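You operate a simulated robot arm through the tools that you are given. There is no shell and no other tool. Be economical: measure what you need, move in short steps, check, and stop when the job is done.

Carry out the task below with a simulated two-armed robot. There is one attempt and no reset: what you move stays moved.

TASK
Shut gate valves 52 and 63 and stand them on the OUT deck.
Fine: hold each body while you wind its handwheel; leave the third open. Set down upright: what you pick out.

The check looks at the end state, three seconds after you hand in, the way a careful person would. Anything else that was tipped, shoved, dropped, spilled or broken makes it a failure.

THE ROBOT
Two 7-joint arms with two-finger parallel grippers on one trunk, on a base that drives. Base frame: it is fixed to the floor where the robot stands at the start and does not move with it; the origin is under the middle of the robot, x ahead of it, y to its left, z up. Lengths are in m, angles in rad, forces in N, time in s.
The left shoulder is at the start at [0.06, 0.147, 0.543], the right one opposite. With the tool pointing down near the work surface each hand reaches from about 0.1 to 0.56 m from the robot's upright axis, wherever it stands, measured 20 degrees to its own side. Places, roughly: black handwheel [0.6, -0.5, 1]; blue handwheel [0.6, -0.3, 1]; out deck of the valve rack [0.7, 0.7, 0.9]; red handwheel [0.6, 0, 1]. Payload 3.43 kg a hand.
The tool frame of a hand sits at the grasp point between the pads (the TCP): z along the fingers, y along the line on which they close. The tips reach 0.03 m beyond it. Largest opening 0.094 m; finger width 0.028, thickness 0.01; the body of the gripper, 0.05 by 0.096 m, starts 0.055 m behind the TCP.
Orientation is that of the tool frame in the base frame, as a unit quaternion [w, x, y, z]. With the fingers straight down and closing along the base's y, the tool's x points along the base's -x, its y along +y and its z along -z.

THE INTERFACE
- The arms move only by the tool drive_tool. It takes "left_moves", "right_moves" or both (then of equal length, played together; a hand with none holds still); each is a list of rows, each a list of 3 entries, a list of its own where there are three numbers: the shift along the tool's x, y, z in m, then the turn, a rotation vector about the tool's x, y, z in rad, then the closure in counts, from 0 (fully open) to 255 (shut). In form: [[[dx, dy, dz], [ax, ay, az], gripper], ...]. A call has 1 to 12 rows; each row is the pose to reach, as a shift and turn from the pose commanded when the call began, along the tool's axes at that moment. Rows are played at 5 a second. More than 0.05 m and 0.15 rad between two rows, or a gripper value outside its range, and nothing of the call is played. Where a pose cannot be reached the arm comes as near as it can. A force on the tool above 40 N (or 10 N above the force at the start of the call, whichever is more), or a blocked arm, ends the call early, and 0.2 s more pass. Each finger travels about 0.072 m/s and halts on what it meets, pressing with about 23 N; the grip force reading is that of the motor and also rises with nothing between the fingers. The clock runs only during rows and for 0.2 s after the last one: add rows that repeat a pose to give the fingers time. It gives the time, the measured TCP pose, the force on the tool (base axes), the opening and the grip force at its end, in the units of the frame above (readings bear some noise), with the torque about the TCP (base axes, N m) and any sound that the robot's microphone picked up, and new pictures: "views" is both (left out), scene, wrist or none (wrist: the cameras of the hands that moved).
- Cameras (640 x 400 px; columns grow to the right, rows downward): "scene" is now at [0.0614, 0.0034, 1.1873]; the picture's right is [0.04, -1.00, 0.00], its down [-0.46, -0.02, -0.89] and it looks along [0.88, 0.04, -0.46] (base axes); focal length 254 px, centre (320, 200). "left" rides on the left gripper at [0.076, -0.014, -0.103] in its tool frame; the picture's right is [0.18, 0.98, 0.00], its down [-0.75, 0.14, -0.64] and it looks along [-0.63, 0.12, 0.77] (tool axes); focal length 243 px, centre (320, 200). "right" rides on the right gripper at [0.076, 0.014, -0.102] in its tool frame; the picture's right is [-0.18, 0.98, 0.00], its down [-0.75, -0.14, -0.64] and it looks along [-0.63, -0.12, 0.77] (tool axes); focal length 243 px, centre (320, 200). There is no depth. A picture from a camera that has moved, and an enlarged one, comes with that camera's place and axes in the base frame and with its lens.
- slide_trunk(by): slides the trunk up (or, below 0, down) by that many m; the arms and the scene camera ride with it, the base frame stays. It gives what a move gives, with no picture.
- drive_base(legs): drives the robot by 1 to 6 legs, each [ahead, left, turn to the left] in m, m and rad, along the robot's own axes; the way and the turn of a leg run together, so that a leg with both is an arc; at most 1.5 m and 3.142 rad a leg. The arms and the cameras ride along, it lands a little off, and it stops where it bumps. It gives what a move gives, and a new picture of the scene camera.
- turn_head(pan, tilt): turns the head with the scene camera to pan (to the left, within 1.501 rad either way) and tilt (down, from -0.506 to 1.204), counted from straight ahead of the robot. It gives what a move gives, and a new picture of the scene camera.
- enlarge(camera, box): a new picture of the part [left, top, right, bottom] of that camera's present view, enlarged. It takes no simulated time.
- sign_off(): hands the job in; it is judged then, once.

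Go step by step. Nothing tells you exact positions but the pictures and the camera data: compare them with the known pose of the tool, close in by small moves and look again before you grip or let go. The budget is 120 turns and 260 pictures, counting those below and the enlarged ones. Unless the task says otherwise, let go and move clear before handing in, and close with one line.

The tools are called after "Emit:" as a command line: name --argument value ..., lists and objects as JSON in quotes. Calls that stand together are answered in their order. drive_tool: Moves the arms, as the interface text tells. Its arguments: {"type":"object","properties":{"left_moves":{"type":"array","items":{"type":"array"}},"right_moves":{"type":"array","items":{"type":"array"}},"views":{"type":"string","enum":["both","scene","wrist","none"]}},"required":[]} The other tools are called the same way: slide_trunk (by) slides the trunk up or down; drive_base (legs) drives the base; turn_head (pan, tilt) turns the head that bears the scene camera; enlarge (camera, box) takes an enlarged picture of a part of a camera's view; sign_off () hands the job in.

At the start:

```text
time: 0.0
left_tcp_pos: [0.3106, 0.0156, 1.0003]
left_orientation: [0.0, 0.001, 1.0, -0.002]
left_wrist_force: [0.4, 0.0, 0.3]
left_wrist_torque: [-0.02, -0.03, 0.0]
left_finger_gap: 0.0941
left_gripper_force: 0.1
right_tcp_pos: [0.3054, -0.2269, 0.9992]
right_orientation: [-0.001, 0.0, 1.0, 0.0]
right_wrist_force: [0.7, -0.2, -0.6]
right_wrist_torque: [0.0, 0.03, 0.01]
right_finger_gap: 0.0939
right_gripper_force: 0.1
trunk travel left (down, up): [-0.25, 0.0]
robot x, y, heading: [0.0029, 0.0013, -0.0]
head pan, tilt: [0.044, 0.483]
```

scene: 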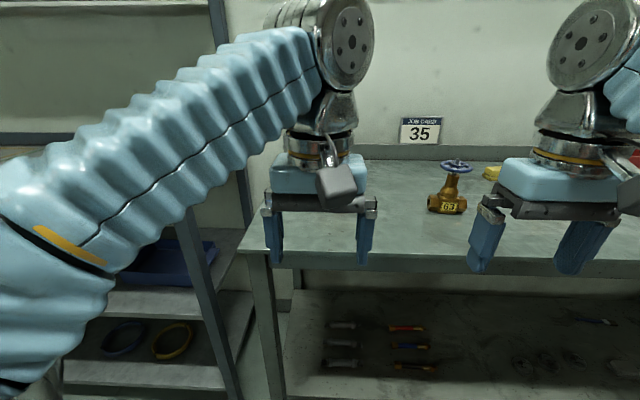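
right: 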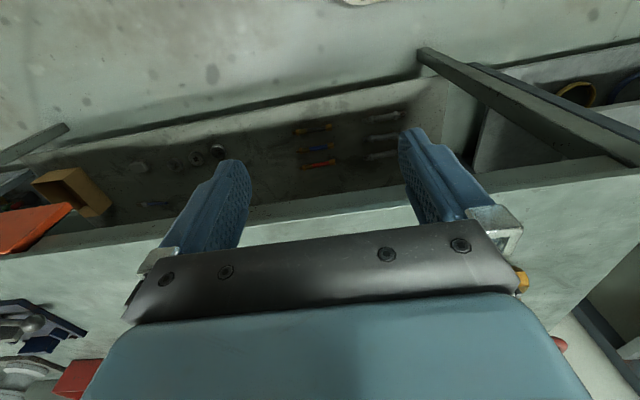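
left: 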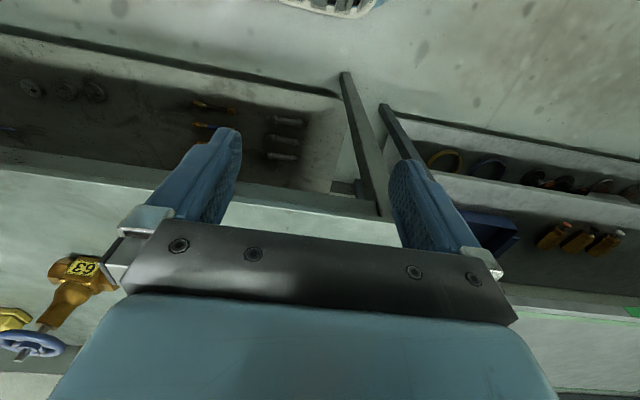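

I see a bench with a brass valve tagged 63 (blue handwheel), with others hidden behind the right arm. I'll look around with the head first.

Emit:
turn_head --pan -0.6 --tilt 0.45

Emit:
turn_head --pan 0.75 --tilt 0.5

```text
time: 1.0
left_tcp_pos: [0.3109, 0.0148, 0.9994]
left_orientation: [0.001, 0.0, 1.0, -0.001]
left_wrist_force: [0.6, 0.0, -0.8]
left_wrist_torque: [0.01, -0.02, 0.01]
left_finger_gap: 0.094
left_gripper_force: 0.0
right_tcp_pos: [0.3044, -0.2279, 0.9994]
right_orientation: [0.0, 0.0, 1.0, 0.0]
right_wrist_force: [-0.6, -0.2, 0.0]
right_wrist_torque: [0.01, 0.05, 0.0]
right_finger_gap: 0.0939
right_gripper_force: 0.1
trunk travel left (down, up): [-0.25, 0.0]
robot x, y, heading: [0.0008, -0.0007, 0.001]
head pan, tilt: [-0.6, 0.45]
camera scene: at [0.0461, -0.0524, 1.1902], right [-0.56, -0.83, 0.0], down [-0.36, 0.25, -0.9], along [0.74, -0.51, -0.44], focal length 254 px, centre (320, 200)
```

scene: 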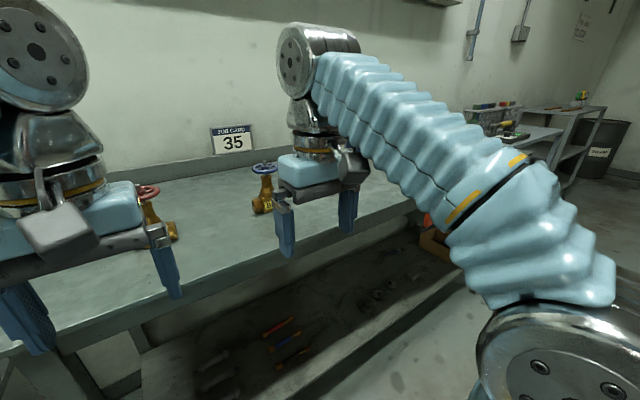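

```text
time: 2.5
left_tcp_pos: [0.3111, 0.0155, 1.0001]
left_orientation: [0.001, -0.001, 1.0, 0.0]
left_wrist_force: [0.5, 0.9, 0.2]
left_wrist_torque: [0.0, 0.01, 0.01]
left_finger_gap: 0.0941
left_gripper_force: 0.1
right_tcp_pos: [0.3066, -0.2269, 0.9996]
right_orientation: [0.001, 0.0, 1.0, -0.001]
right_wrist_force: [-0.4, 0.1, -0.3]
right_wrist_torque: [0.0, -0.02, -0.02]
right_finger_gap: 0.0938
right_gripper_force: 0.0
trunk travel left (down, up): [-0.25, 0.0]
robot x, y, heading: [0.0011, 0.0014, 0.001]
head pan, tilt: [0.75, 0.499]
camera scene: at [0.0368, 0.0615, 1.1858], right [0.68, -0.73, 0.0], down [-0.35, -0.33, -0.88], along [0.64, 0.6, -0.48], focal length 254 px, centre (320, 200)
```

scene: 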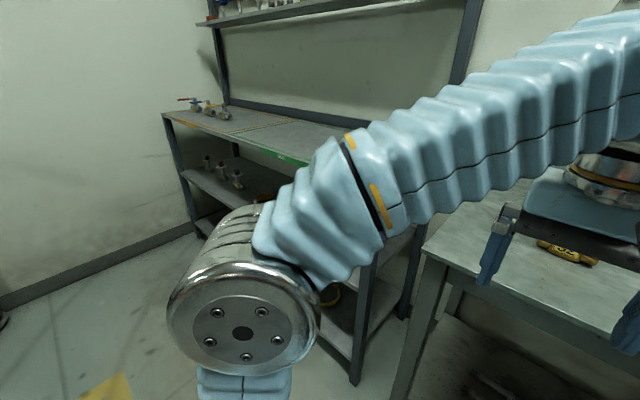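

Red-wheel valve sits behind the left hand, with a tag partly visible. I'll enlarge it and the deck.

Emit:
enlarge --camera "scene" --box '[500, 200, 640, 288]'

Emit:
enlarge --camera "scene" --box '[150, 70, 390, 220]'

```text
4.55 times, centred on (570, 244) of scene
camera zoom: at [0.0368, 0.0615, 1.1858], right [0.68, -0.73, 0.0], down [-0.35, -0.33, -0.88], along [0.64, 0.6, -0.48], focal length 1154 px, centre (-816, 0)
```

zoom: 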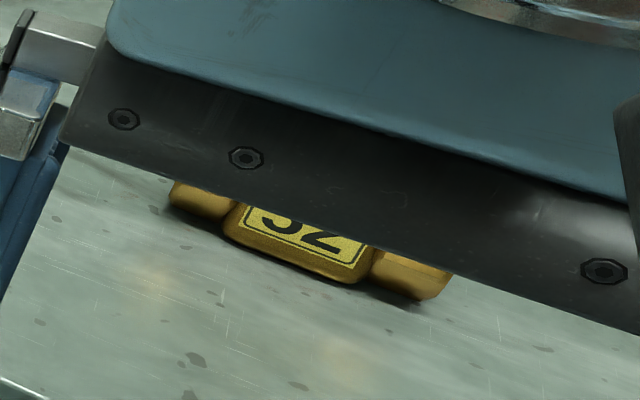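

```text
2.67 times, centred on (270, 145) of scene
camera zoom: at [0.0368, 0.0615, 1.1858], right [0.68, -0.73, 0.0], down [-0.35, -0.33, -0.88], along [0.64, 0.6, -0.48], focal length 677 px, centre (453, 347)
```

zoom: 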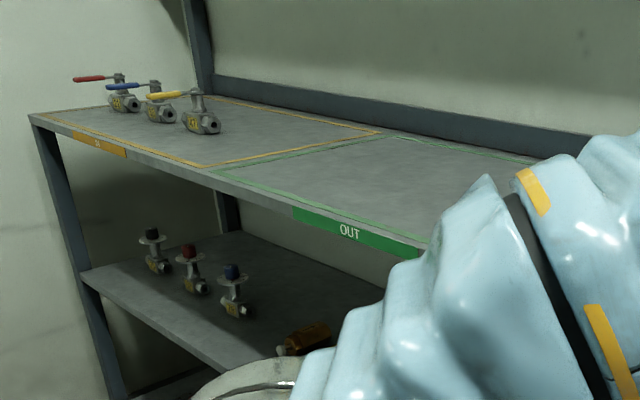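

Red wheel = 52, blue = 63; black should be the third. OUT zone is the green-outlined part of the left deck. I'll spread the hands and look at the valves.

Emit:
drive_tool --left_moves '[[[0, 0.05, 0], [0, 0, 0], 0], [[0, 0.1, 0], [0, 0, 0], 0], [[0, 0.15, 0], [0, 0, 0], 0], [[0, 0.2, 0], [0, 0, 0], 0]]' --right_moves '[[[0, -0.04, 0], [0, 0, 0], 0], [[0.04, -0.04, 0], [0, 0, 0], 0], [[0.08, 0, 0], [0, 0, 0], 0], [[0.12, 0.04, 0], [0, 0, 0], 0]]' --views "none"

Emit:
turn_head --pan -0.35 --tilt 0.45

```text
refused: row 3 steps farther than a row can; nothing moved
```

```text
time: 3.9
left_tcp_pos: [0.3116, 0.0152, 1.0005]
left_orientation: [0.001, -0.001, 1.0, -0.002]
left_wrist_force: [0.2, 0.4, 0.1]
left_wrist_torque: [-0.01, -0.01, 0.01]
left_finger_gap: 0.0939
left_gripper_force: 0.0
right_tcp_pos: [0.3069, -0.2268, 0.9994]
right_orientation: [0.0, 0.0, 1.0, 0.0]
right_wrist_force: [0.6, 0.5, -0.6]
right_wrist_torque: [0.01, -0.02, -0.01]
right_finger_gap: 0.0941
right_gripper_force: 0.0
trunk travel left (down, up): [-0.25, 0.0]
robot x, y, heading: [0.0036, -0.0037, 0.002]
head pan, tilt: [-0.351, 0.45]
camera scene: at [0.0565, -0.0321, 1.1902], right [-0.34, -0.94, 0.0], down [-0.41, 0.15, -0.9], along [0.85, -0.31, -0.44], focal length 254 px, centre (320, 200)
```

scene: 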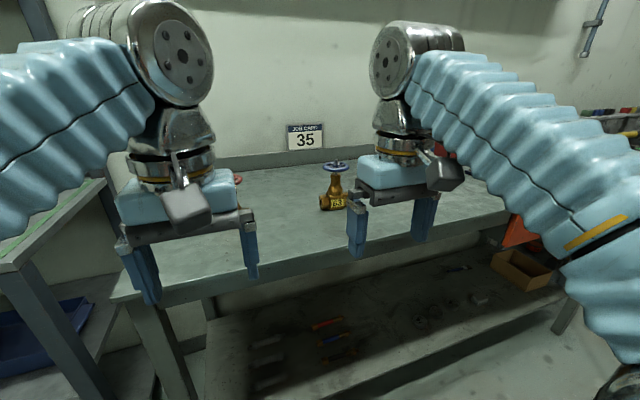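

Row 3 was too long; I'll redo with smaller steps.

Emit:
drive_tool --left_moves '[[[0, 0.045, 0], [0, 0, 0], 0], [[0, 0.09, 0], [0, 0, 0], 0], [[0, 0.135, 0], [0, 0, 0], 0], [[0, 0.18, 0], [0, 0, 0], 0]]' --right_moves '[[[0.04, 0, 0], [0, 0, 0], 0], [[0.08, 0, 0], [0, 0, 0], 0], [[0.12, 0, 0], [0, 0, 0], 0], [[0.12, 0, 0], [0, 0, 0], 0]]' --views "scene"

```text
time: 4.9
left_tcp_pos: [0.3114, 0.1969, 0.9976]
left_orientation: [0.001, 0.002, 1.0, 0.0]
left_wrist_force: [0.0, -1.3, -0.4]
left_wrist_torque: [0.02, -0.01, -0.03]
left_finger_gap: 0.0939
left_gripper_force: 0.2
right_tcp_pos: [0.218, -0.2153, 0.9797]
right_orientation: [0.0, 0.0, 1.0, 0.001]
right_wrist_force: [0.3, -1.4, -0.3]
right_wrist_torque: [-0.01, 0.0, 0.02]
right_finger_gap: 0.0939
right_gripper_force: 0.0
right hand out of reach, approached as far as the arm can: row 2, 3, 4
trunk travel left (down, up): [-0.25, 0.0]
robot x, y, heading: [0.001, -0.0019, 0.003]
head pan, tilt: [-0.351, 0.45]
camera scene: at [0.0564, -0.0327, 1.1902], right [-0.34, -0.94, 0.0], down [-0.41, 0.15, -0.9], along [0.85, -0.31, -0.44], focal length 254 px, centre (320, 200)
```

scene: 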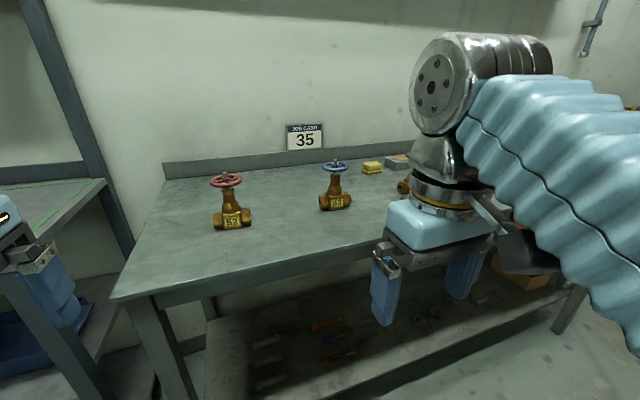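

Emit:
enlarge --camera "scene" --box '[190, 150, 290, 240]'

Emit:
enlarge --camera "scene" --box '[300, 140, 400, 230]'

```text
4.44 times, centred on (240, 195) of scene
camera zoom: at [0.0564, -0.0327, 1.1902], right [-0.34, -0.94, 0.0], down [-0.41, 0.15, -0.9], along [0.85, -0.31, -0.44], focal length 1128 px, centre (676, 222)
```

zoom: 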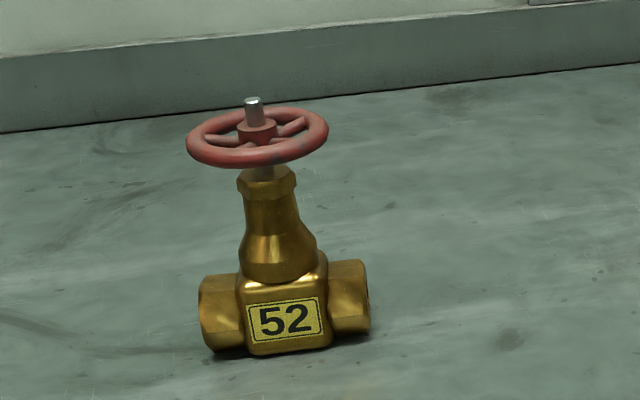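

```text
4.44 times, centred on (350, 185) of scene
camera zoom: at [0.0564, -0.0327, 1.1902], right [-0.34, -0.94, 0.0], down [-0.41, 0.15, -0.9], along [0.85, -0.31, -0.44], focal length 1128 px, centre (187, 267)
```

zoom: 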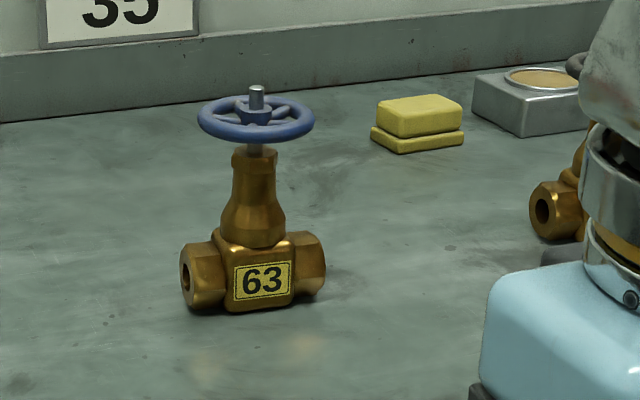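

52 (red) stands near [0.60, -0.02], 63 (blue) near [0.61, -0.28], bench top about z 0.88; the wheel is about 0.067 wide. The plan is for the left hand to hold the neck horizontally from the left while the right winds from above. I'll check clearance at the bench edge first.

Emit:
turn_head --pan 0.0 --tilt 1.2

```text
time: 6.0
left_tcp_pos: [0.3112, 0.1962, 0.9986]
left_orientation: [0.0, 0.0, 1.0, -0.001]
left_wrist_force: [0.2, 0.6, -0.5]
left_wrist_torque: [-0.02, 0.01, -0.02]
left_finger_gap: 0.0942
left_gripper_force: 0.1
right_tcp_pos: [0.2179, -0.2155, 0.9797]
right_orientation: [0.0, 0.0, 1.0, 0.001]
right_wrist_force: [0.3, 0.3, 0.6]
right_wrist_torque: [0.0, 0.02, 0.01]
right_finger_gap: 0.0938
right_gripper_force: 0.0
trunk travel left (down, up): [-0.25, 0.0]
robot x, y, heading: [-0.0019, 0.0034, -0.001]
head pan, tilt: [0.0, 1.201]
camera scene: at [0.0261, -0.0005, 1.1321], right [0.0, -1.0, 0.0], down [-0.93, 0.0, -0.36], along [0.36, 0.0, -0.93], focal length 254 px, centre (320, 200)
```

scene: 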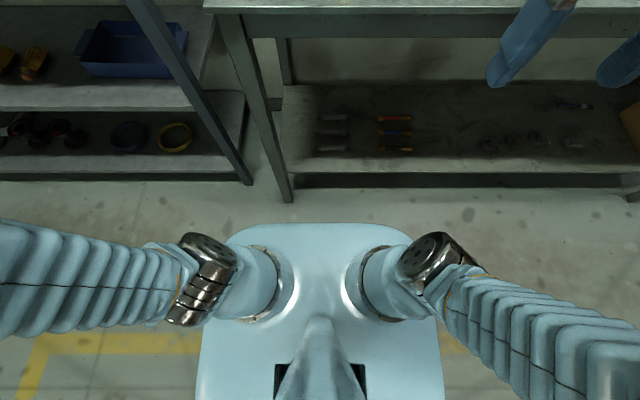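

There's room: torso front about x 0.18, bench edge about 0.42. I drive ahead 0.15, then test the left-hand side-grasp orientation in the air at left.

Emit:
drive_base --legs '[[0.15, 0, 0]]'

Emit:
turn_head --pan 0.0 --tilt 0.6

```text
time: 7.3
left_tcp_pos: [0.4588, 0.1973, 0.998]
left_orientation: [0.001, 0.0, 1.0, -0.001]
left_wrist_force: [-0.6, 1.4, 0.2]
left_wrist_torque: [0.0, 0.0, 0.01]
left_finger_gap: 0.0943
left_gripper_force: 0.1
right_tcp_pos: [0.3649, -0.2151, 0.98]
right_orientation: [0.0, 0.0, 1.0, 0.001]
right_wrist_force: [-0.1, 0.3, -1.2]
right_wrist_torque: [0.02, 0.01, -0.01]
right_finger_gap: 0.0939
right_gripper_force: 0.0
trunk travel left (down, up): [-0.25, 0.0]
robot x, y, heading: [0.1477, 0.0014, 0.0]
head pan, tilt: [0.0, 1.201]
camera scene: at [0.1736, -0.0005, 1.1321], right [0.0, -1.0, 0.0], down [-0.93, 0.0, -0.36], along [0.36, 0.0, -0.93], focal length 254 px, centre (320, 200)
```

scene: 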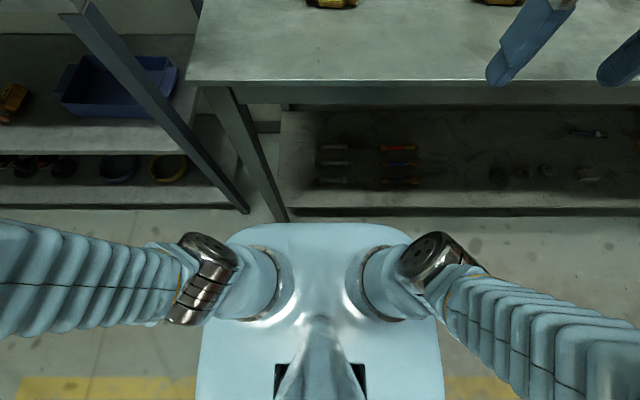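

```text
time: 8.3
left_tcp_pos: [0.4585, 0.197, 0.9976]
left_orientation: [0.001, 0.0, 1.0, -0.002]
left_wrist_force: [0.3, 0.3, 0.3]
left_wrist_torque: [0.0, -0.02, 0.0]
left_finger_gap: 0.094
left_gripper_force: 0.0
right_tcp_pos: [0.3661, -0.2162, 0.9791]
right_orientation: [0.001, -0.001, 1.0, 0.0]
right_wrist_force: [0.2, -0.4, 0.4]
right_wrist_torque: [0.03, -0.01, 0.04]
right_finger_gap: 0.0938
right_gripper_force: 0.1
trunk travel left (down, up): [-0.25, 0.0]
robot x, y, heading: [0.1487, 0.0041, 0.002]
head pan, tilt: [0.0, 0.6]
camera scene: at [0.2063, -0.0006, 1.1766], right [0.0, -1.0, 0.0], down [-0.57, 0.0, -0.82], along [0.82, 0.0, -0.57], focal length 254 px, centre (320, 200)
```

scene: 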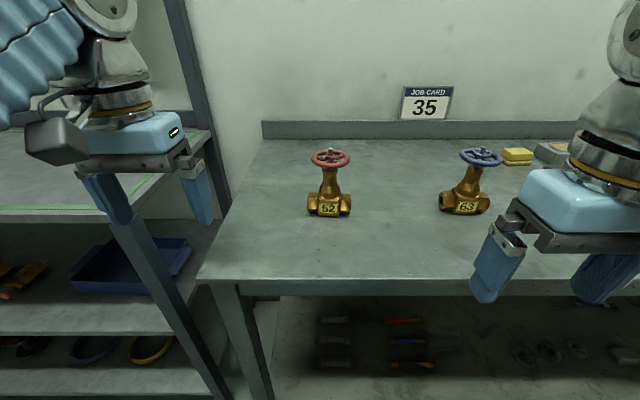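

Two sightings put valve 52 near [0.605, -0.018], wheel z about 0.985, bench about 0.885. I now yaw the left hand 90° in free air.

Emit:
drive_tool --left_moves '[[[0, 0, 0], [0, 0, -0.14], 0], [[0, 0, 0], [0, 0, -0.28], 0], [[0, 0, 0], [0, 0, -0.42], 0], [[0, 0, 0], [0, 0, -0.56], 0], [[0, 0, 0], [0, 0, -0.7], 0], [[0, 0, 0], [0, 0, -0.84], 0], [[0, 0, 0], [0, 0, -0.98], 0], [[0, 0, 0], [0, 0, -1.12], 0], [[0, 0, 0], [0, 0, -1.26], 0], [[0, 0, 0], [0, 0, -1.4], 0], [[0, 0, 0], [0, 0, -1.5], 0], [[0, 0, 0], [0, 0, -1.5708], 0]]' --views "none"

Emit:
drive_tool --left_moves '[[[0, 0, 0], [0, 0.12, 0], 0], [[0, 0, 0], [0, 0.24, 0], 0], [[0, 0, 0], [0, 0.36, 0], 0], [[0, 0, 0], [0, 0.48, 0], 0], [[0, 0, 0], [0, 0.6, 0], 0], [[0, 0, 0], [0, 0.72, 0], 0], [[0, 0, 0], [0, 0.84, 0], 0], [[0, 0, 0], [0, 0.96, 0], 0], [[0, 0, 0], [0, 1.08, 0], 0], [[0, 0, 0], [0, 1.2, 0], 0], [[0, 0, 0], [0, 1.3, 0], 0], [[0, 0, 0], [0, 1.4, 0], 0]]' --views "both"

```text
time: 10.9
left_tcp_pos: [0.4597, 0.1982, 0.9982]
left_orientation: [-0.001, 0.707, -0.707, 0.001]
left_wrist_force: [-0.4, -0.8, -0.6]
left_wrist_torque: [-0.01, -0.02, -0.02]
left_finger_gap: 0.0939
left_gripper_force: 0.1
right_tcp_pos: [0.3645, -0.2155, 0.9794]
right_orientation: [0.0, -0.001, 1.0, 0.001]
right_wrist_force: [0.3, -0.2, 0.4]
right_wrist_torque: [-0.01, -0.01, -0.01]
right_finger_gap: 0.094
right_gripper_force: 0.0
trunk travel left (down, up): [-0.25, 0.0]
robot x, y, heading: [0.1482, -0.0004, 0.001]
head pan, tilt: [0.0, 0.6]
```

```text
time: 13.5
left_tcp_pos: [0.4665, 0.1923, 0.9971]
left_orientation: [-0.456, -0.539, 0.541, -0.457]
left_wrist_force: [0.2, 0.5, 0.7]
left_wrist_torque: [0.02, 0.01, -0.01]
left_finger_gap: 0.0942
left_gripper_force: 0.0
left hand out of reach, approached as far as the arm can: row 11, 12
right_tcp_pos: [0.3653, -0.2165, 0.9802]
right_orientation: [0.0, 0.0, 1.0, 0.0]
right_wrist_force: [0.3, -0.3, -0.1]
right_wrist_torque: [0.0, -0.02, 0.0]
right_finger_gap: 0.0939
right_gripper_force: 0.1
trunk travel left (down, up): [-0.25, 0.0]
robot x, y, heading: [0.1456, 0.0, 0.004]
head pan, tilt: [0.0, 0.6]
camera scene: at [0.2063, -0.0006, 1.1767], right [0.0, -1.0, 0.0], down [-0.56, 0.0, -0.83], along [0.83, 0.0, -0.56], focal length 254 px, centre (320, 200)
camera left: at [0.4813, 0.2798, 1.0906], right [-0.98, -0.03, 0.18], down [-0.14, 0.76, -0.64], along [-0.12, -0.65, -0.75], focal length 243 px, centre (320, 200)
```

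scene: 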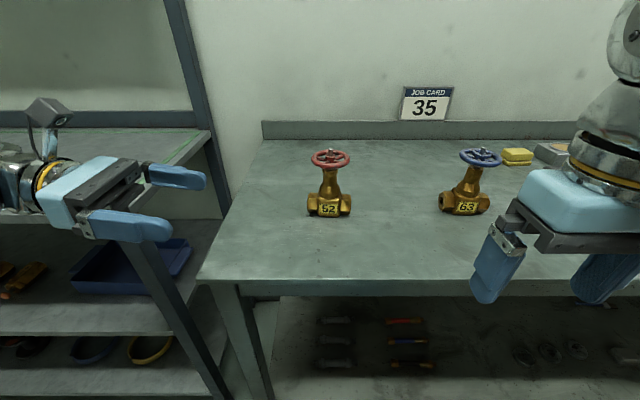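
left: 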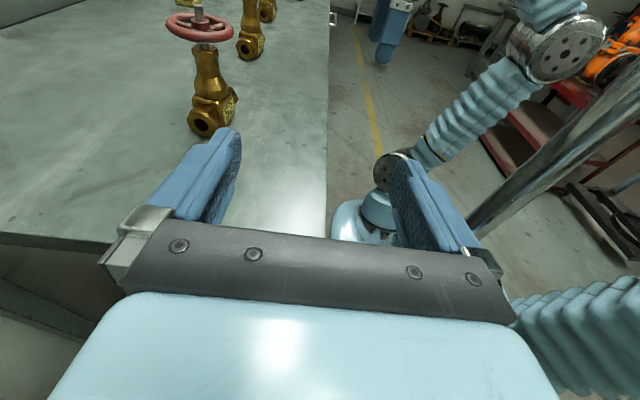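

The side orientation works. Now I bring the left hand toward the valve's left side, neck height, and look again.

Emit:
drive_tool --left_moves '[[[0, -0.045, 0.01], [0, 0, 0], 0], [[0, -0.09, 0.02], [0, 0, 0], 0], [[0, -0.138, 0.03], [0, 0, 0], 0], [[-0.02, -0.138, 0.06], [0, 0, 0], 0], [[-0.038, -0.138, 0.077], [0, 0, 0], 0], [[-0.038, -0.138, 0.077], [0, 0, 0], 0]]' --views "both"

```text
time: 14.9
left_tcp_pos: [0.604, 0.1228, 0.9485]
left_orientation: [-0.455, -0.54, 0.541, -0.457]
left_wrist_force: [0.3, -0.1, 0.1]
left_wrist_torque: [0.0, -0.02, 0.0]
left_finger_gap: 0.0938
left_gripper_force: 0.1
right_tcp_pos: [0.3658, -0.2162, 0.9799]
right_orientation: [0.0, 0.0, 1.0, 0.0]
right_wrist_force: [0.2, 0.2, -0.3]
right_wrist_torque: [0.0, -0.03, 0.0]
right_finger_gap: 0.0937
right_gripper_force: 0.1
trunk travel left (down, up): [-0.25, 0.0]
robot x, y, heading: [0.145, -0.0008, 0.001]
head pan, tilt: [0.0, 0.6]
camera scene: at [0.2064, -0.0003, 1.1767], right [0.0, -1.0, 0.0], down [-0.56, 0.0, -0.83], along [0.83, 0.0, -0.56], focal length 254 px, centre (320, 200)
camera left: at [0.6172, 0.2101, 1.0411], right [-0.98, -0.03, 0.18], down [-0.14, 0.76, -0.63], along [-0.12, -0.65, -0.75], focal length 243 px, centre (320, 200)
```

scene: 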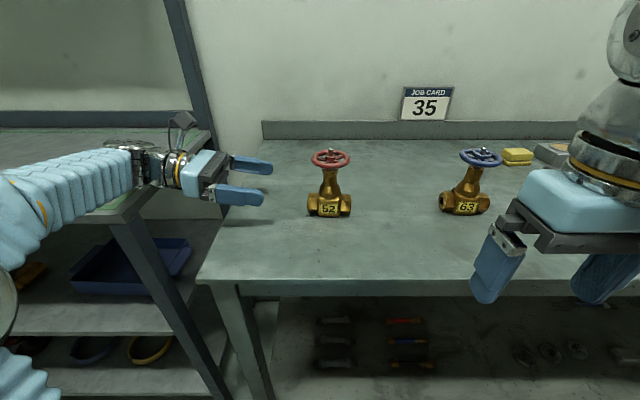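
left: 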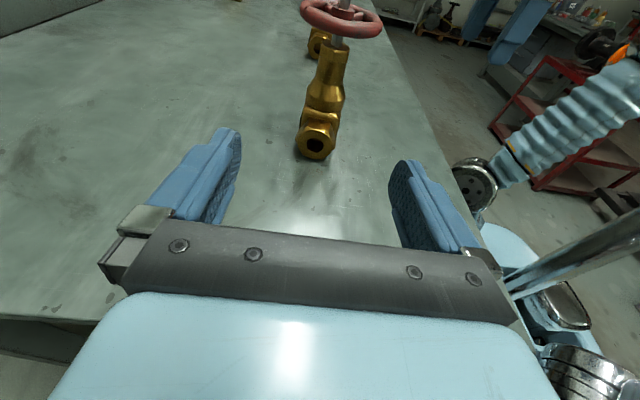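

Valve axis reads [0.599, -0.018], wheel z about 0.994, neck about z 0.94–0.965. Advance with open fingers to straddle the neck.

Emit:
drive_tool --left_moves '[[[0.005, 0.005, 0.035], [0, 0, 0], 0], [[0.01, 0.005, 0.07], [0, 0, 0], 0], [[0.015, 0.005, 0.105], [0, 0, 0], 0], [[0.0204, 0.005, 0.139], [0, 0, 0], 0], [[0.0204, 0.005, 0.139], [0, 0, 0], 0]]' --views "both"

```text
time: 16.1
left_tcp_pos: [0.6025, -0.0204, 0.9465]
left_orientation: [-0.456, -0.54, 0.541, -0.456]
left_wrist_force: [0.1, 0.5, -0.5]
left_wrist_torque: [-0.04, 0.03, 0.02]
left_finger_gap: 0.0939
left_gripper_force: 0.0
right_tcp_pos: [0.3659, -0.2145, 0.9797]
right_orientation: [0.0, 0.0, 1.0, -0.001]
right_wrist_force: [-0.1, 0.4, -0.5]
right_wrist_torque: [0.03, -0.01, -0.04]
right_finger_gap: 0.0942
right_gripper_force: 0.0
trunk travel left (down, up): [-0.25, 0.0]
robot x, y, heading: [0.1446, 0.0027, 0.002]
head pan, tilt: [0.0, 0.6]
camera scene: at [0.2064, -0.0007, 1.1767], right [0.0, -1.0, 0.0], down [-0.56, 0.0, -0.83], along [0.83, 0.0, -0.56], focal length 254 px, centre (320, 200)
camera left: at [0.616, 0.0674, 1.0381], right [-0.98, -0.03, 0.18], down [-0.14, 0.76, -0.63], along [-0.12, -0.65, -0.75], focal length 243 px, centre (320, 200)
```

scene: 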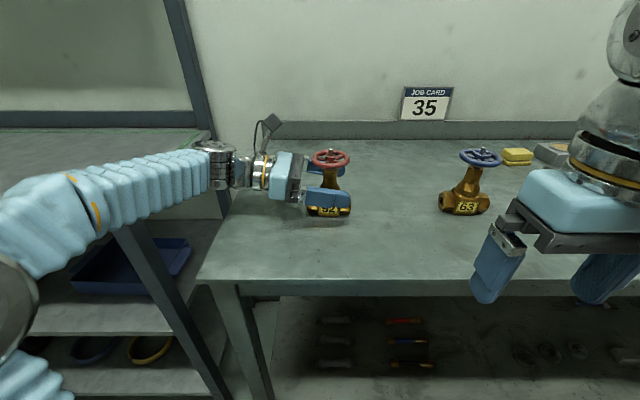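
left: 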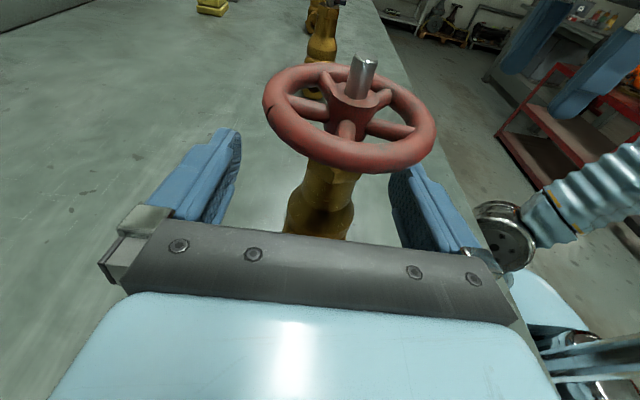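

Fingers straddle the neck well. Shift 2.5 mm and close.

Emit:
drive_tool --left_moves '[[[0, 0.0025, 0], [0, 0, 0], 0], [[0, 0.0025, 0], [0, 0, 0], 120], [[0, 0.0025, 0], [0, 0, 0], 200], [[0, 0.0025, 0], [0, 0, 0], 255], [[0, 0.0025, 0], [0, 0, 0], 255], [[0, 0.0025, 0], [0, 0, 0], 255]]' --views "both"

```text
time: 17.5
left_tcp_pos: [0.5986, -0.0203, 0.9452]
left_orientation: [-0.456, -0.54, 0.542, -0.456]
left_wrist_force: [0.6, 0.4, 0.1]
left_wrist_torque: [0.01, 0.04, -0.06]
left_finger_gap: 0.0359
left_gripper_force: 23.2
right_tcp_pos: [0.3646, -0.2156, 0.9798]
right_orientation: [0.0, 0.0, 1.0, 0.0]
right_wrist_force: [-0.3, -0.2, 0.0]
right_wrist_torque: [0.01, -0.04, -0.01]
right_finger_gap: 0.094
right_gripper_force: 0.0
trunk travel left (down, up): [-0.25, 0.0]
robot x, y, heading: [0.1468, 0.0033, 0.004]
head pan, tilt: [0.0, 0.6]
camera scene: at [0.2064, -0.0006, 1.1767], right [0.0, -1.0, 0.0], down [-0.57, 0.0, -0.82], along [0.82, 0.0, -0.57], focal length 254 px, centre (320, 200)
camera left: at [0.6127, 0.0679, 1.037], right [-0.98, -0.03, 0.18], down [-0.14, 0.76, -0.63], along [-0.12, -0.65, -0.75], focal length 243 px, centre (320, 200)
```

scene: 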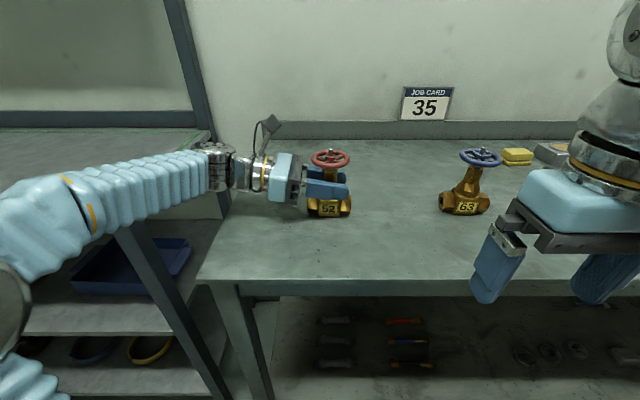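
left: 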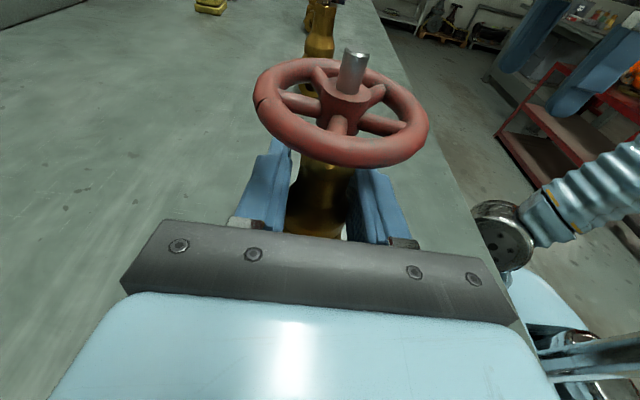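

Neck gripped (gap 36 mm), valve still upright. Now I raise the right hand and yaw it to test the winding range.

Emit:
drive_tool --right_moves '[[[-0.04, 0, -0.025], [0, 0, 0], 0], [[-0.08, 0, -0.05], [0, 0, 0], 0], [[-0.12, 0.0, -0.085], [0, 0, 0], 0], [[-0.12, 0.02, -0.1], [0, 0, -0.14], 0], [[-0.12, 0.05, -0.1], [0, 0, -0.28], 0], [[-0.12, 0.05, -0.1], [0, 0, -0.42], 0], [[-0.12, 0.05, -0.1], [0, 0, -0.56], 0], [[-0.12, 0.05, -0.1], [0, 0, -0.7], 0], [[-0.12, 0.05, -0.1], [0, 0, -0.84], 0], [[-0.12, 0.05, -0.1], [0, 0, -0.98], 0], [[-0.12, 0.05, -0.1], [0, 0, -1.12], 0], [[-0.12, 0.05, -0.1], [0, 0, -1.26], 0]]' --views "none"

Emit:
drive_tool --right_moves '[[[0, 0, 0], [0, 0, -0.14], 0], [[0, 0, 0], [0, 0, -0.28], 0], [[0, 0, 0], [0, 0, -0.42], 0], [[0, 0, 0], [0, 0, -0.56], 0], [[0, 0, 0], [0, 0, -0.7], 0], [[0, 0, 0], [0, 0, -0.84], 0], [[0, 0, 0], [0, 0, -0.98], 0], [[0, 0, 0], [0, 0, -1.12], 0], [[0, 0, 0], [0, 0, -1.26], 0]]' --views "scene"

```text
refused: row 3 steps farther than a row can; nothing moved
```

```text
time: 19.5
left_tcp_pos: [0.5987, -0.0199, 0.9446]
left_orientation: [-0.455, -0.54, 0.541, -0.456]
left_wrist_force: [0.9, 0.6, 2.0]
left_wrist_torque: [0.12, 0.03, -0.09]
left_finger_gap: 0.0361
left_gripper_force: 23.0
right_tcp_pos: [0.365, -0.2153, 0.9801]
right_orientation: [0.0, -0.59, 0.807, -0.001]
right_wrist_force: [0.6, 0.1, 0.6]
right_wrist_torque: [0.01, -0.02, -0.03]
right_finger_gap: 0.0939
right_gripper_force: 0.0
trunk travel left (down, up): [-0.25, 0.0]
robot x, y, heading: [0.1456, -0.0017, 0.002]
head pan, tilt: [0.0, 0.6]
camera scene: at [0.2063, -0.0005, 1.1767], right [0.0, -1.0, 0.0], down [-0.56, 0.0, -0.83], along [0.83, 0.0, -0.56], focal length 254 px, centre (320, 200)
```

scene: 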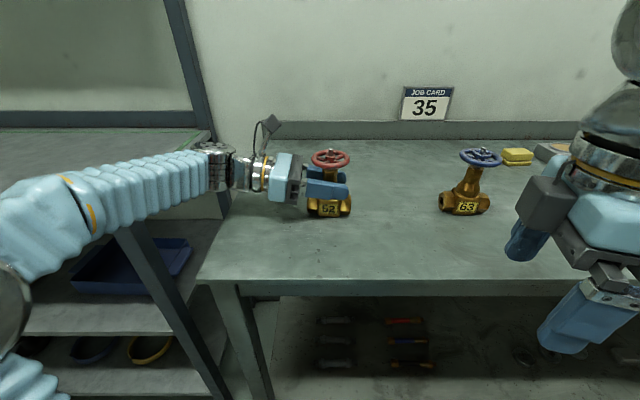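

The right hand turned 72°. I'd like to see where its camera housing is now.

Emit:
enlarge --camera "scene" --box '[440, 100, 640, 380]'

Emit:
enlarge --camera "right" --box '[0, 0, 640, 400]'

```text
1.43 times, centred on (540, 240) of scene
camera zoom: at [0.2063, -0.0005, 1.1767], right [0.0, -1.0, 0.0], down [-0.56, 0.0, -0.83], along [0.83, 0.0, -0.56], focal length 362 px, centre (6, 143)
```

zoom: 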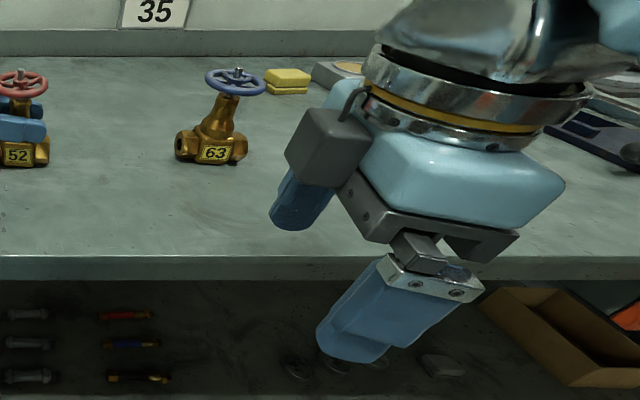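

```text
1.00 times, centred on (320, 200) of right (not enlarged: the box is as wide or as high as the picture)
camera zoom: at [0.3295, -0.2862, 1.082], right [-0.88, 0.47, 0.0], down [0.36, 0.67, 0.64], along [0.31, 0.57, -0.77], focal length 243 px, centre (320, 200)
```

zoom: 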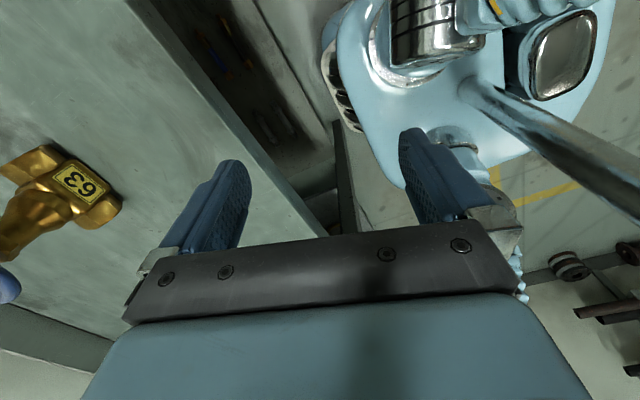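

There's an extra block on the right gripper, so I want clearance around the left camera. I'll re-grip the neck 12 mm further out on the left fingers while lifting the right hand.

Emit:
drive_tool --left_moves '[[[0, 0, 0], [0, 0, 0], 90], [[0, 0, 0], [0, 0, 0], 90], [[-0.002, 0, -0.0118], [0, 0, 0], 90], [[-0.002, 0, -0.0118], [0, 0, 0], 160], [[-0.002, 0, -0.0118], [0, 0, 0], 255], [[-0.002, 0, -0.0118], [0, 0, 0], 255]]' --right_moves '[[[0, 0, -0.04], [0, 0, 0.05], 0], [[0, 0, -0.08], [0, 0, 0.1], 0], [[0, 0, -0.1], [0, 0, 0.15], 0], [[0, 0, -0.1], [0, 0, 0.2], 0], [[0, 0, -0.1], [0, 0, 0.25], 0], [[0, 0, -0.1], [0, 0, 0.3], 0]]' --views "wrist"

```text
time: 20.9
left_tcp_pos: [0.599, -0.0079, 0.9439]
left_orientation: [-0.455, -0.54, 0.54, -0.457]
left_wrist_force: [0.8, 0.4, 2.2]
left_wrist_torque: [-0.12, -0.01, 0.05]
left_finger_gap: 0.0335
left_gripper_force: 22.6
right_tcp_pos: [0.3828, -0.1991, 0.9894]
right_orientation: [0.001, -0.477, 0.879, -0.001]
right_wrist_force: [0.3, -0.8, -0.3]
right_wrist_torque: [0.0, -0.01, 0.01]
right_finger_gap: 0.0943
right_gripper_force: 0.0
right hand out of reach, approached as far as the arm can: row 1, 2, 3, 4, 5, 6
trunk travel left (down, up): [-0.25, 0.0]
robot x, y, heading: [0.15, 0.0009, 0.002]
head pan, tilt: [0.0, 0.6]
camera right: at [0.3295, -0.257, 1.0914], right [-0.72, 0.69, 0.0], down [0.53, 0.55, 0.64], along [0.44, 0.46, -0.77], focal length 243 px, centre (320, 200)
camera left: at [0.6123, 0.08, 1.0375], right [-0.98, -0.03, 0.18], down [-0.14, 0.76, -0.64], along [-0.12, -0.65, -0.75], focal length 243 px, centre (320, 200)
```

right: 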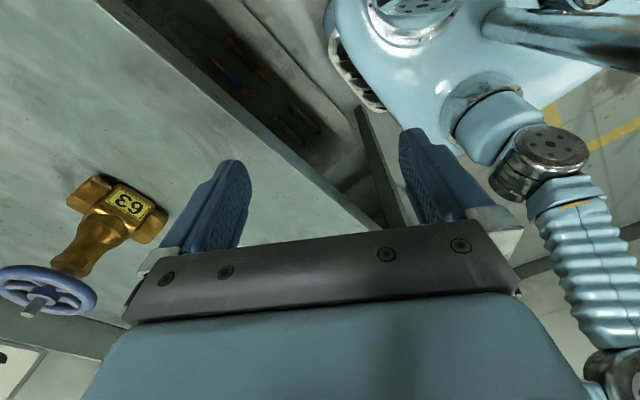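
left: 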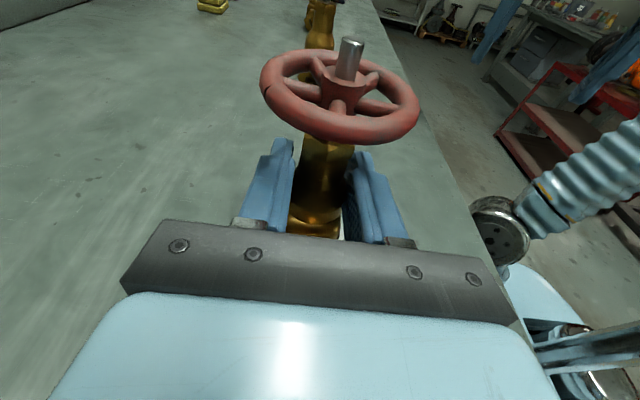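

Good grip. The right hand travels partway toward the wheel; I check the height before going over it.

Emit:
drive_tool --right_moves '[[[-0.035, -0.01, 0], [0, 0, 0], 0], [[-0.07, -0.02, 0], [0, 0, 0], 0], [[-0.105, -0.03, 0], [0, 0, 0], 0], [[-0.14, -0.04, 0], [0, 0, 0], 0], [[-0.16, -0.05, 0], [0, 0, 0], 0], [[-0.16, -0.05, 0], [0, 0, 0], 0]]' --views "scene"

```text
time: 22.3
left_tcp_pos: [0.6, -0.008, 0.9445]
left_orientation: [-0.456, -0.539, 0.54, -0.458]
left_wrist_force: [-0.9, 1.5, 8.4]
left_wrist_torque: [-0.33, 0.16, -0.06]
left_finger_gap: 0.0333
left_gripper_force: 23.2
right_tcp_pos: [0.5227, -0.0931, 0.9937]
right_orientation: [0.001, -0.461, 0.887, 0.001]
right_wrist_force: [-0.5, 0.5, 0.2]
right_wrist_torque: [0.01, 0.0, 0.03]
right_finger_gap: 0.094
right_gripper_force: 0.0
trunk travel left (down, up): [-0.25, 0.0]
robot x, y, heading: [0.1477, -0.0021, 0.002]
head pan, tilt: [0.0, 0.6]
camera scene: at [0.2058, -0.0004, 1.1767], right [0.0, -1.0, 0.0], down [-0.56, 0.0, -0.83], along [0.83, 0.0, -0.56], focal length 254 px, centre (320, 200)
```

scene: 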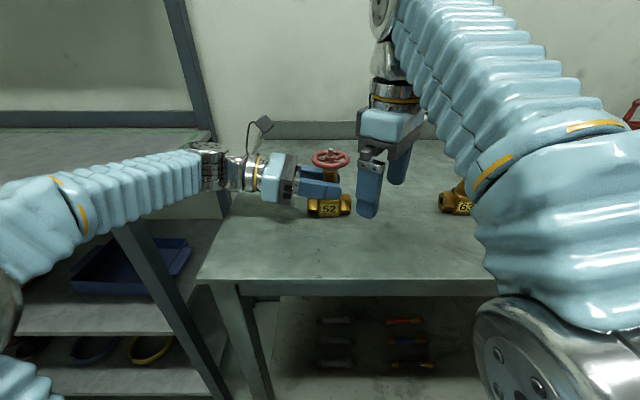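

Commanded pose gets clipped to reach, good to know. Rise 7 cm, then go over the wheel.

Emit:
drive_tool --right_moves '[[[0, 0, -0.04], [0, 0, 0], 0], [[0, 0, -0.07], [0, 0, 0], 0], [[0, 0, -0.07], [0, 0, 0], 0]]' --views "wrist"

```text
time: 23.1
left_tcp_pos: [0.5984, -0.0077, 0.9455]
left_orientation: [-0.455, -0.54, 0.541, -0.457]
left_wrist_force: [-1.8, 0.5, 11.1]
left_wrist_torque: [-0.46, 0.12, -0.06]
left_finger_gap: 0.0331
left_gripper_force: 23.4
right_tcp_pos: [0.5221, -0.0921, 0.9943]
right_orientation: [0.001, -0.461, 0.887, 0.001]
right_wrist_force: [0.9, 1.0, 1.1]
right_wrist_torque: [-0.01, 0.01, 0.01]
right_finger_gap: 0.0941
right_gripper_force: 0.0
right hand out of reach, approached as far as the arm can: row 1, 2, 3
trunk travel left (down, up): [-0.25, 0.0]
robot x, y, heading: [0.1478, 0.0005, 0.002]
head pan, tilt: [0.0, 0.6]
camera right: at [0.4668, -0.1489, 1.0965], right [-0.7, 0.71, 0.0], down [0.55, 0.54, 0.64], along [0.46, 0.45, -0.77], focal length 243 px, centre (320, 200)
```

right: 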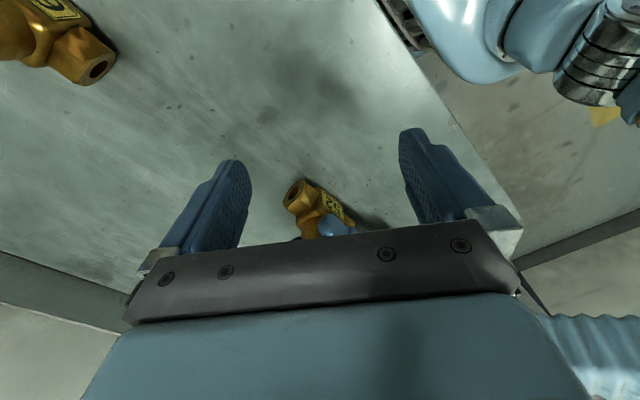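

The right arm is at its height limit, so I'll straddle the wheel from the side at rim height rather than from above. I rotate the right hand first so its block stays clear of the left camera.

Emit:
drive_tool --right_moves '[[[0, -0.01, 0], [0, 0, 0.14], 0], [[0, -0.0177, 0], [0, 0, 0.28], 0], [[0, -0.0177, 0], [0, 0, 0.42], 0], [[0, -0.0177, 0], [0, 0, 0.55], 0], [[0, -0.0177, 0], [0, 0, 0.55], 0]]' --views "both"

```text
time: 24.3
left_tcp_pos: [0.5979, -0.0075, 0.9455]
left_orientation: [-0.455, -0.54, 0.542, -0.457]
left_wrist_force: [-1.8, 0.5, 15.0]
left_wrist_torque: [-0.34, 0.03, -0.01]
left_finger_gap: 0.0331
left_gripper_force: 22.6
right_tcp_pos: [0.5357, -0.1006, 0.9932]
right_orientation: [0.002, -0.203, 0.979, 0.001]
right_wrist_force: [-0.3, -0.3, -0.7]
right_wrist_torque: [0.04, 0.05, 0.0]
right_finger_gap: 0.094
right_gripper_force: 0.1
trunk travel left (down, up): [-0.25, 0.0]
robot x, y, heading: [0.1487, 0.0029, 0.003]
head pan, tilt: [0.0, 0.6]
camera scene: at [0.2055, -0.0004, 1.1768], right [0.0, -1.0, 0.0], down [-0.56, 0.0, -0.83], along [0.83, 0.0, -0.56], focal length 254 px, centre (320, 200)
camera right: at [0.4609, -0.1197, 1.0948], right [-0.22, 0.98, 0.0], down [0.75, 0.17, 0.64], along [0.63, 0.14, -0.77], focal length 243 px, centre (320, 200)
```

scene: 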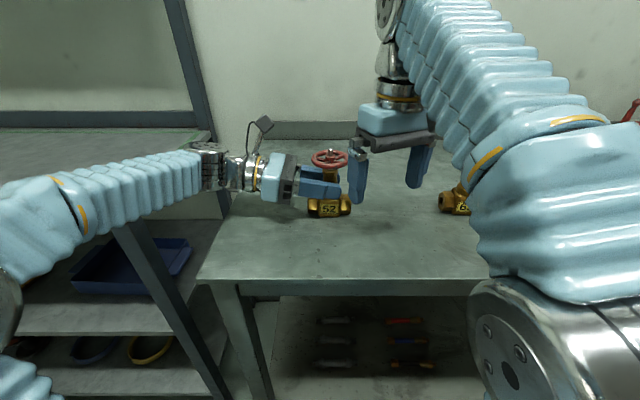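
right: 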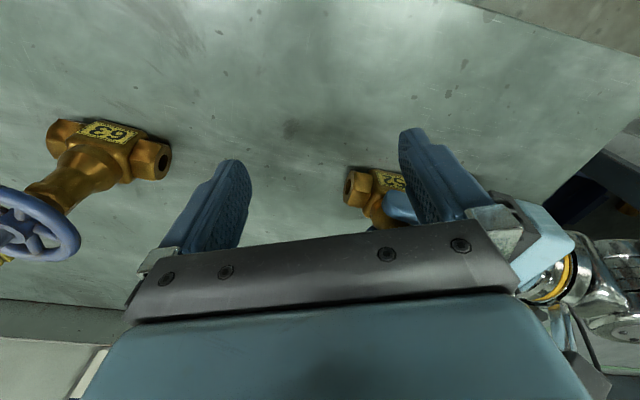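

At full trunk height the right hand can't get safely above the wheel here. So I'll hold valve 52 with the left hand, lift it, back off the bench and wind it lower down in front of the robot. First I retreat the right hand and lift the valve a little.

Emit:
drive_tool --right_moves '[[[0.03, -0.02, 0], [0, 0, 0.1], 0], [[0.06, -0.045, 0], [0, 0, 0.2], 0], [[0.09, -0.07, 0], [0, 0, 0.3], 0], [[0.12, -0.09, 0], [0, 0, 0.4], 0], [[0.137, -0.104, 0], [0, 0, 0.4], 0], [[0.137, -0.104, 0], [0, 0, 0.4], 0]]' --left_moves '[[[0, 0, 0], [0, 0, 0], 255], [[0, 0, 0], [0, 0, 0], 255], [[0, 0, 0], [0, 0, 0], 255], [[0.005, 0, -0.001], [0, 0, 0], 255], [[0.012, 0, -0.002], [0, 0, 0], 255], [[0.02, 0, -0.0034], [0, 0, 0], 255]]' --views "both"

```text
time: 25.7
left_tcp_pos: [0.6004, -0.006, 0.964]
left_orientation: [-0.455, -0.541, 0.541, -0.456]
left_wrist_force: [0.1, 0.0, -5.7]
left_wrist_torque: [0.03, -0.02, 0.01]
left_finger_gap: 0.0332
left_gripper_force: 23.4
right_tcp_pos: [0.4512, -0.252, 0.9932]
right_orientation: [0.0, -0.004, 1.0, 0.0]
right_wrist_force: [-0.2, 0.1, 0.5]
right_wrist_torque: [0.01, -0.01, -0.01]
right_finger_gap: 0.094
right_gripper_force: 0.1
trunk travel left (down, up): [-0.25, 0.0]
robot x, y, heading: [0.1476, -0.0009, -0.006]
head pan, tilt: [0.0, 0.6]
camera scene: at [0.2066, -0.0007, 1.1766], right [0.0, -1.0, 0.0], down [-0.57, 0.0, -0.82], along [0.82, 0.0, -0.57], focal length 254 px, centre (320, 200)
camera right: at [0.3775, -0.2402, 1.0946], right [0.18, 0.98, 0.0], down [0.76, -0.13, 0.64], along [0.63, -0.11, -0.77], focal length 243 px, centre (320, 200)
camera left: at [0.6132, 0.0814, 1.0557], right [-0.98, -0.03, 0.18], down [-0.14, 0.76, -0.63], along [-0.12, -0.65, -0.75], focal length 243 px, centre (320, 200)
```

scene: 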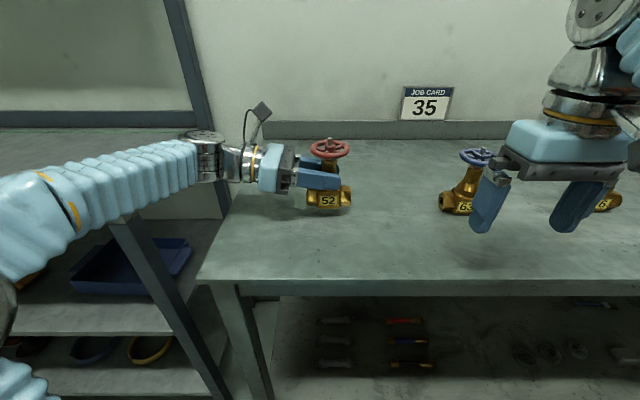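
right: 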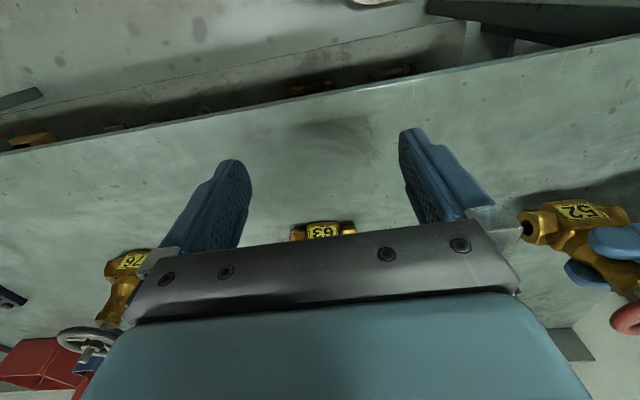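
left: 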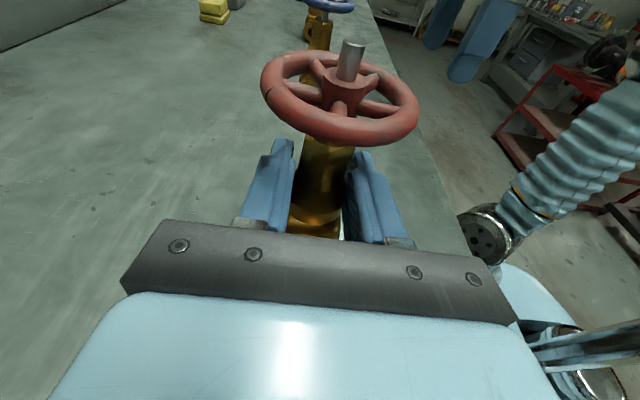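

Valve 52 is off the bench (about 0.6 kg), grip is firm; the black one is tagged 76. Lift a bit more and back away.

Emit:
drive_tool --left_moves '[[[0.015, 0, -0.0025], [0, 0, 0], 255], [[0.03, 0, -0.005], [0, 0, 0], 255], [[0.03, 0, -0.005], [0, 0, 0], 255]]' --views "none"

Emit:
drive_base --legs '[[-0.28, 0, 0]]'

```text
time: 26.5
left_tcp_pos: [0.5995, -0.007, 0.993]
left_orientation: [-0.456, -0.54, 0.54, -0.457]
left_wrist_force: [0.2, -0.1, -4.9]
left_wrist_torque: [0.05, 0.03, 0.01]
left_finger_gap: 0.0334
left_gripper_force: 23.4
right_tcp_pos: [0.4537, -0.2509, 0.9922]
right_orientation: [0.0, -0.005, 1.0, 0.0]
right_wrist_force: [0.0, -0.3, -0.3]
right_wrist_torque: [-0.02, 0.0, 0.0]
right_finger_gap: 0.0939
right_gripper_force: 0.0
trunk travel left (down, up): [-0.25, 0.0]
robot x, y, heading: [0.1454, 0.0015, 0.001]
head pan, tilt: [0.0, 0.6]
```

```text
time: 28.5
left_tcp_pos: [0.3189, -0.0081, 0.9938]
left_orientation: [-0.458, -0.538, 0.543, -0.455]
left_wrist_force: [1.4, -0.6, -5.2]
left_wrist_torque: [0.06, 0.0, 0.0]
left_finger_gap: 0.0331
left_gripper_force: 23.1
right_tcp_pos: [0.1719, -0.2524, 0.9933]
right_orientation: [0.0, -0.002, 1.0, 0.0]
right_wrist_force: [0.0, -0.1, -0.4]
right_wrist_torque: [0.02, 0.0, 0.01]
right_finger_gap: 0.0941
right_gripper_force: 0.0
trunk travel left (down, up): [-0.25, 0.0]
robot x, y, heading: [-0.1324, 0.0005, -0.005]
head pan, tilt: [0.0, 0.6]
camera scene: at [-0.0731, 0.0001, 1.1767], right [-0.01, -1.0, 0.0], down [-0.57, 0.0, -0.82], along [0.82, -0.01, -0.57], focal length 254 px, centre (320, 200)
```

scene: 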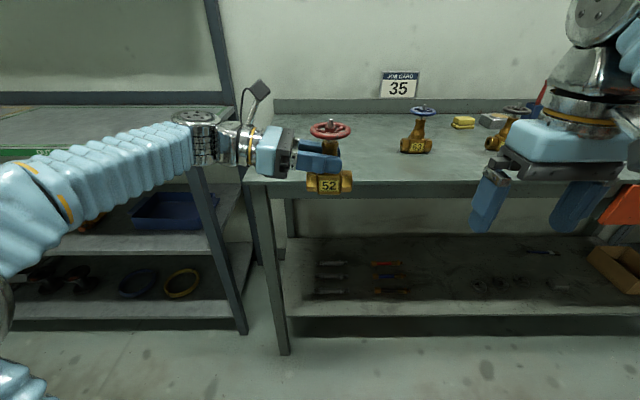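

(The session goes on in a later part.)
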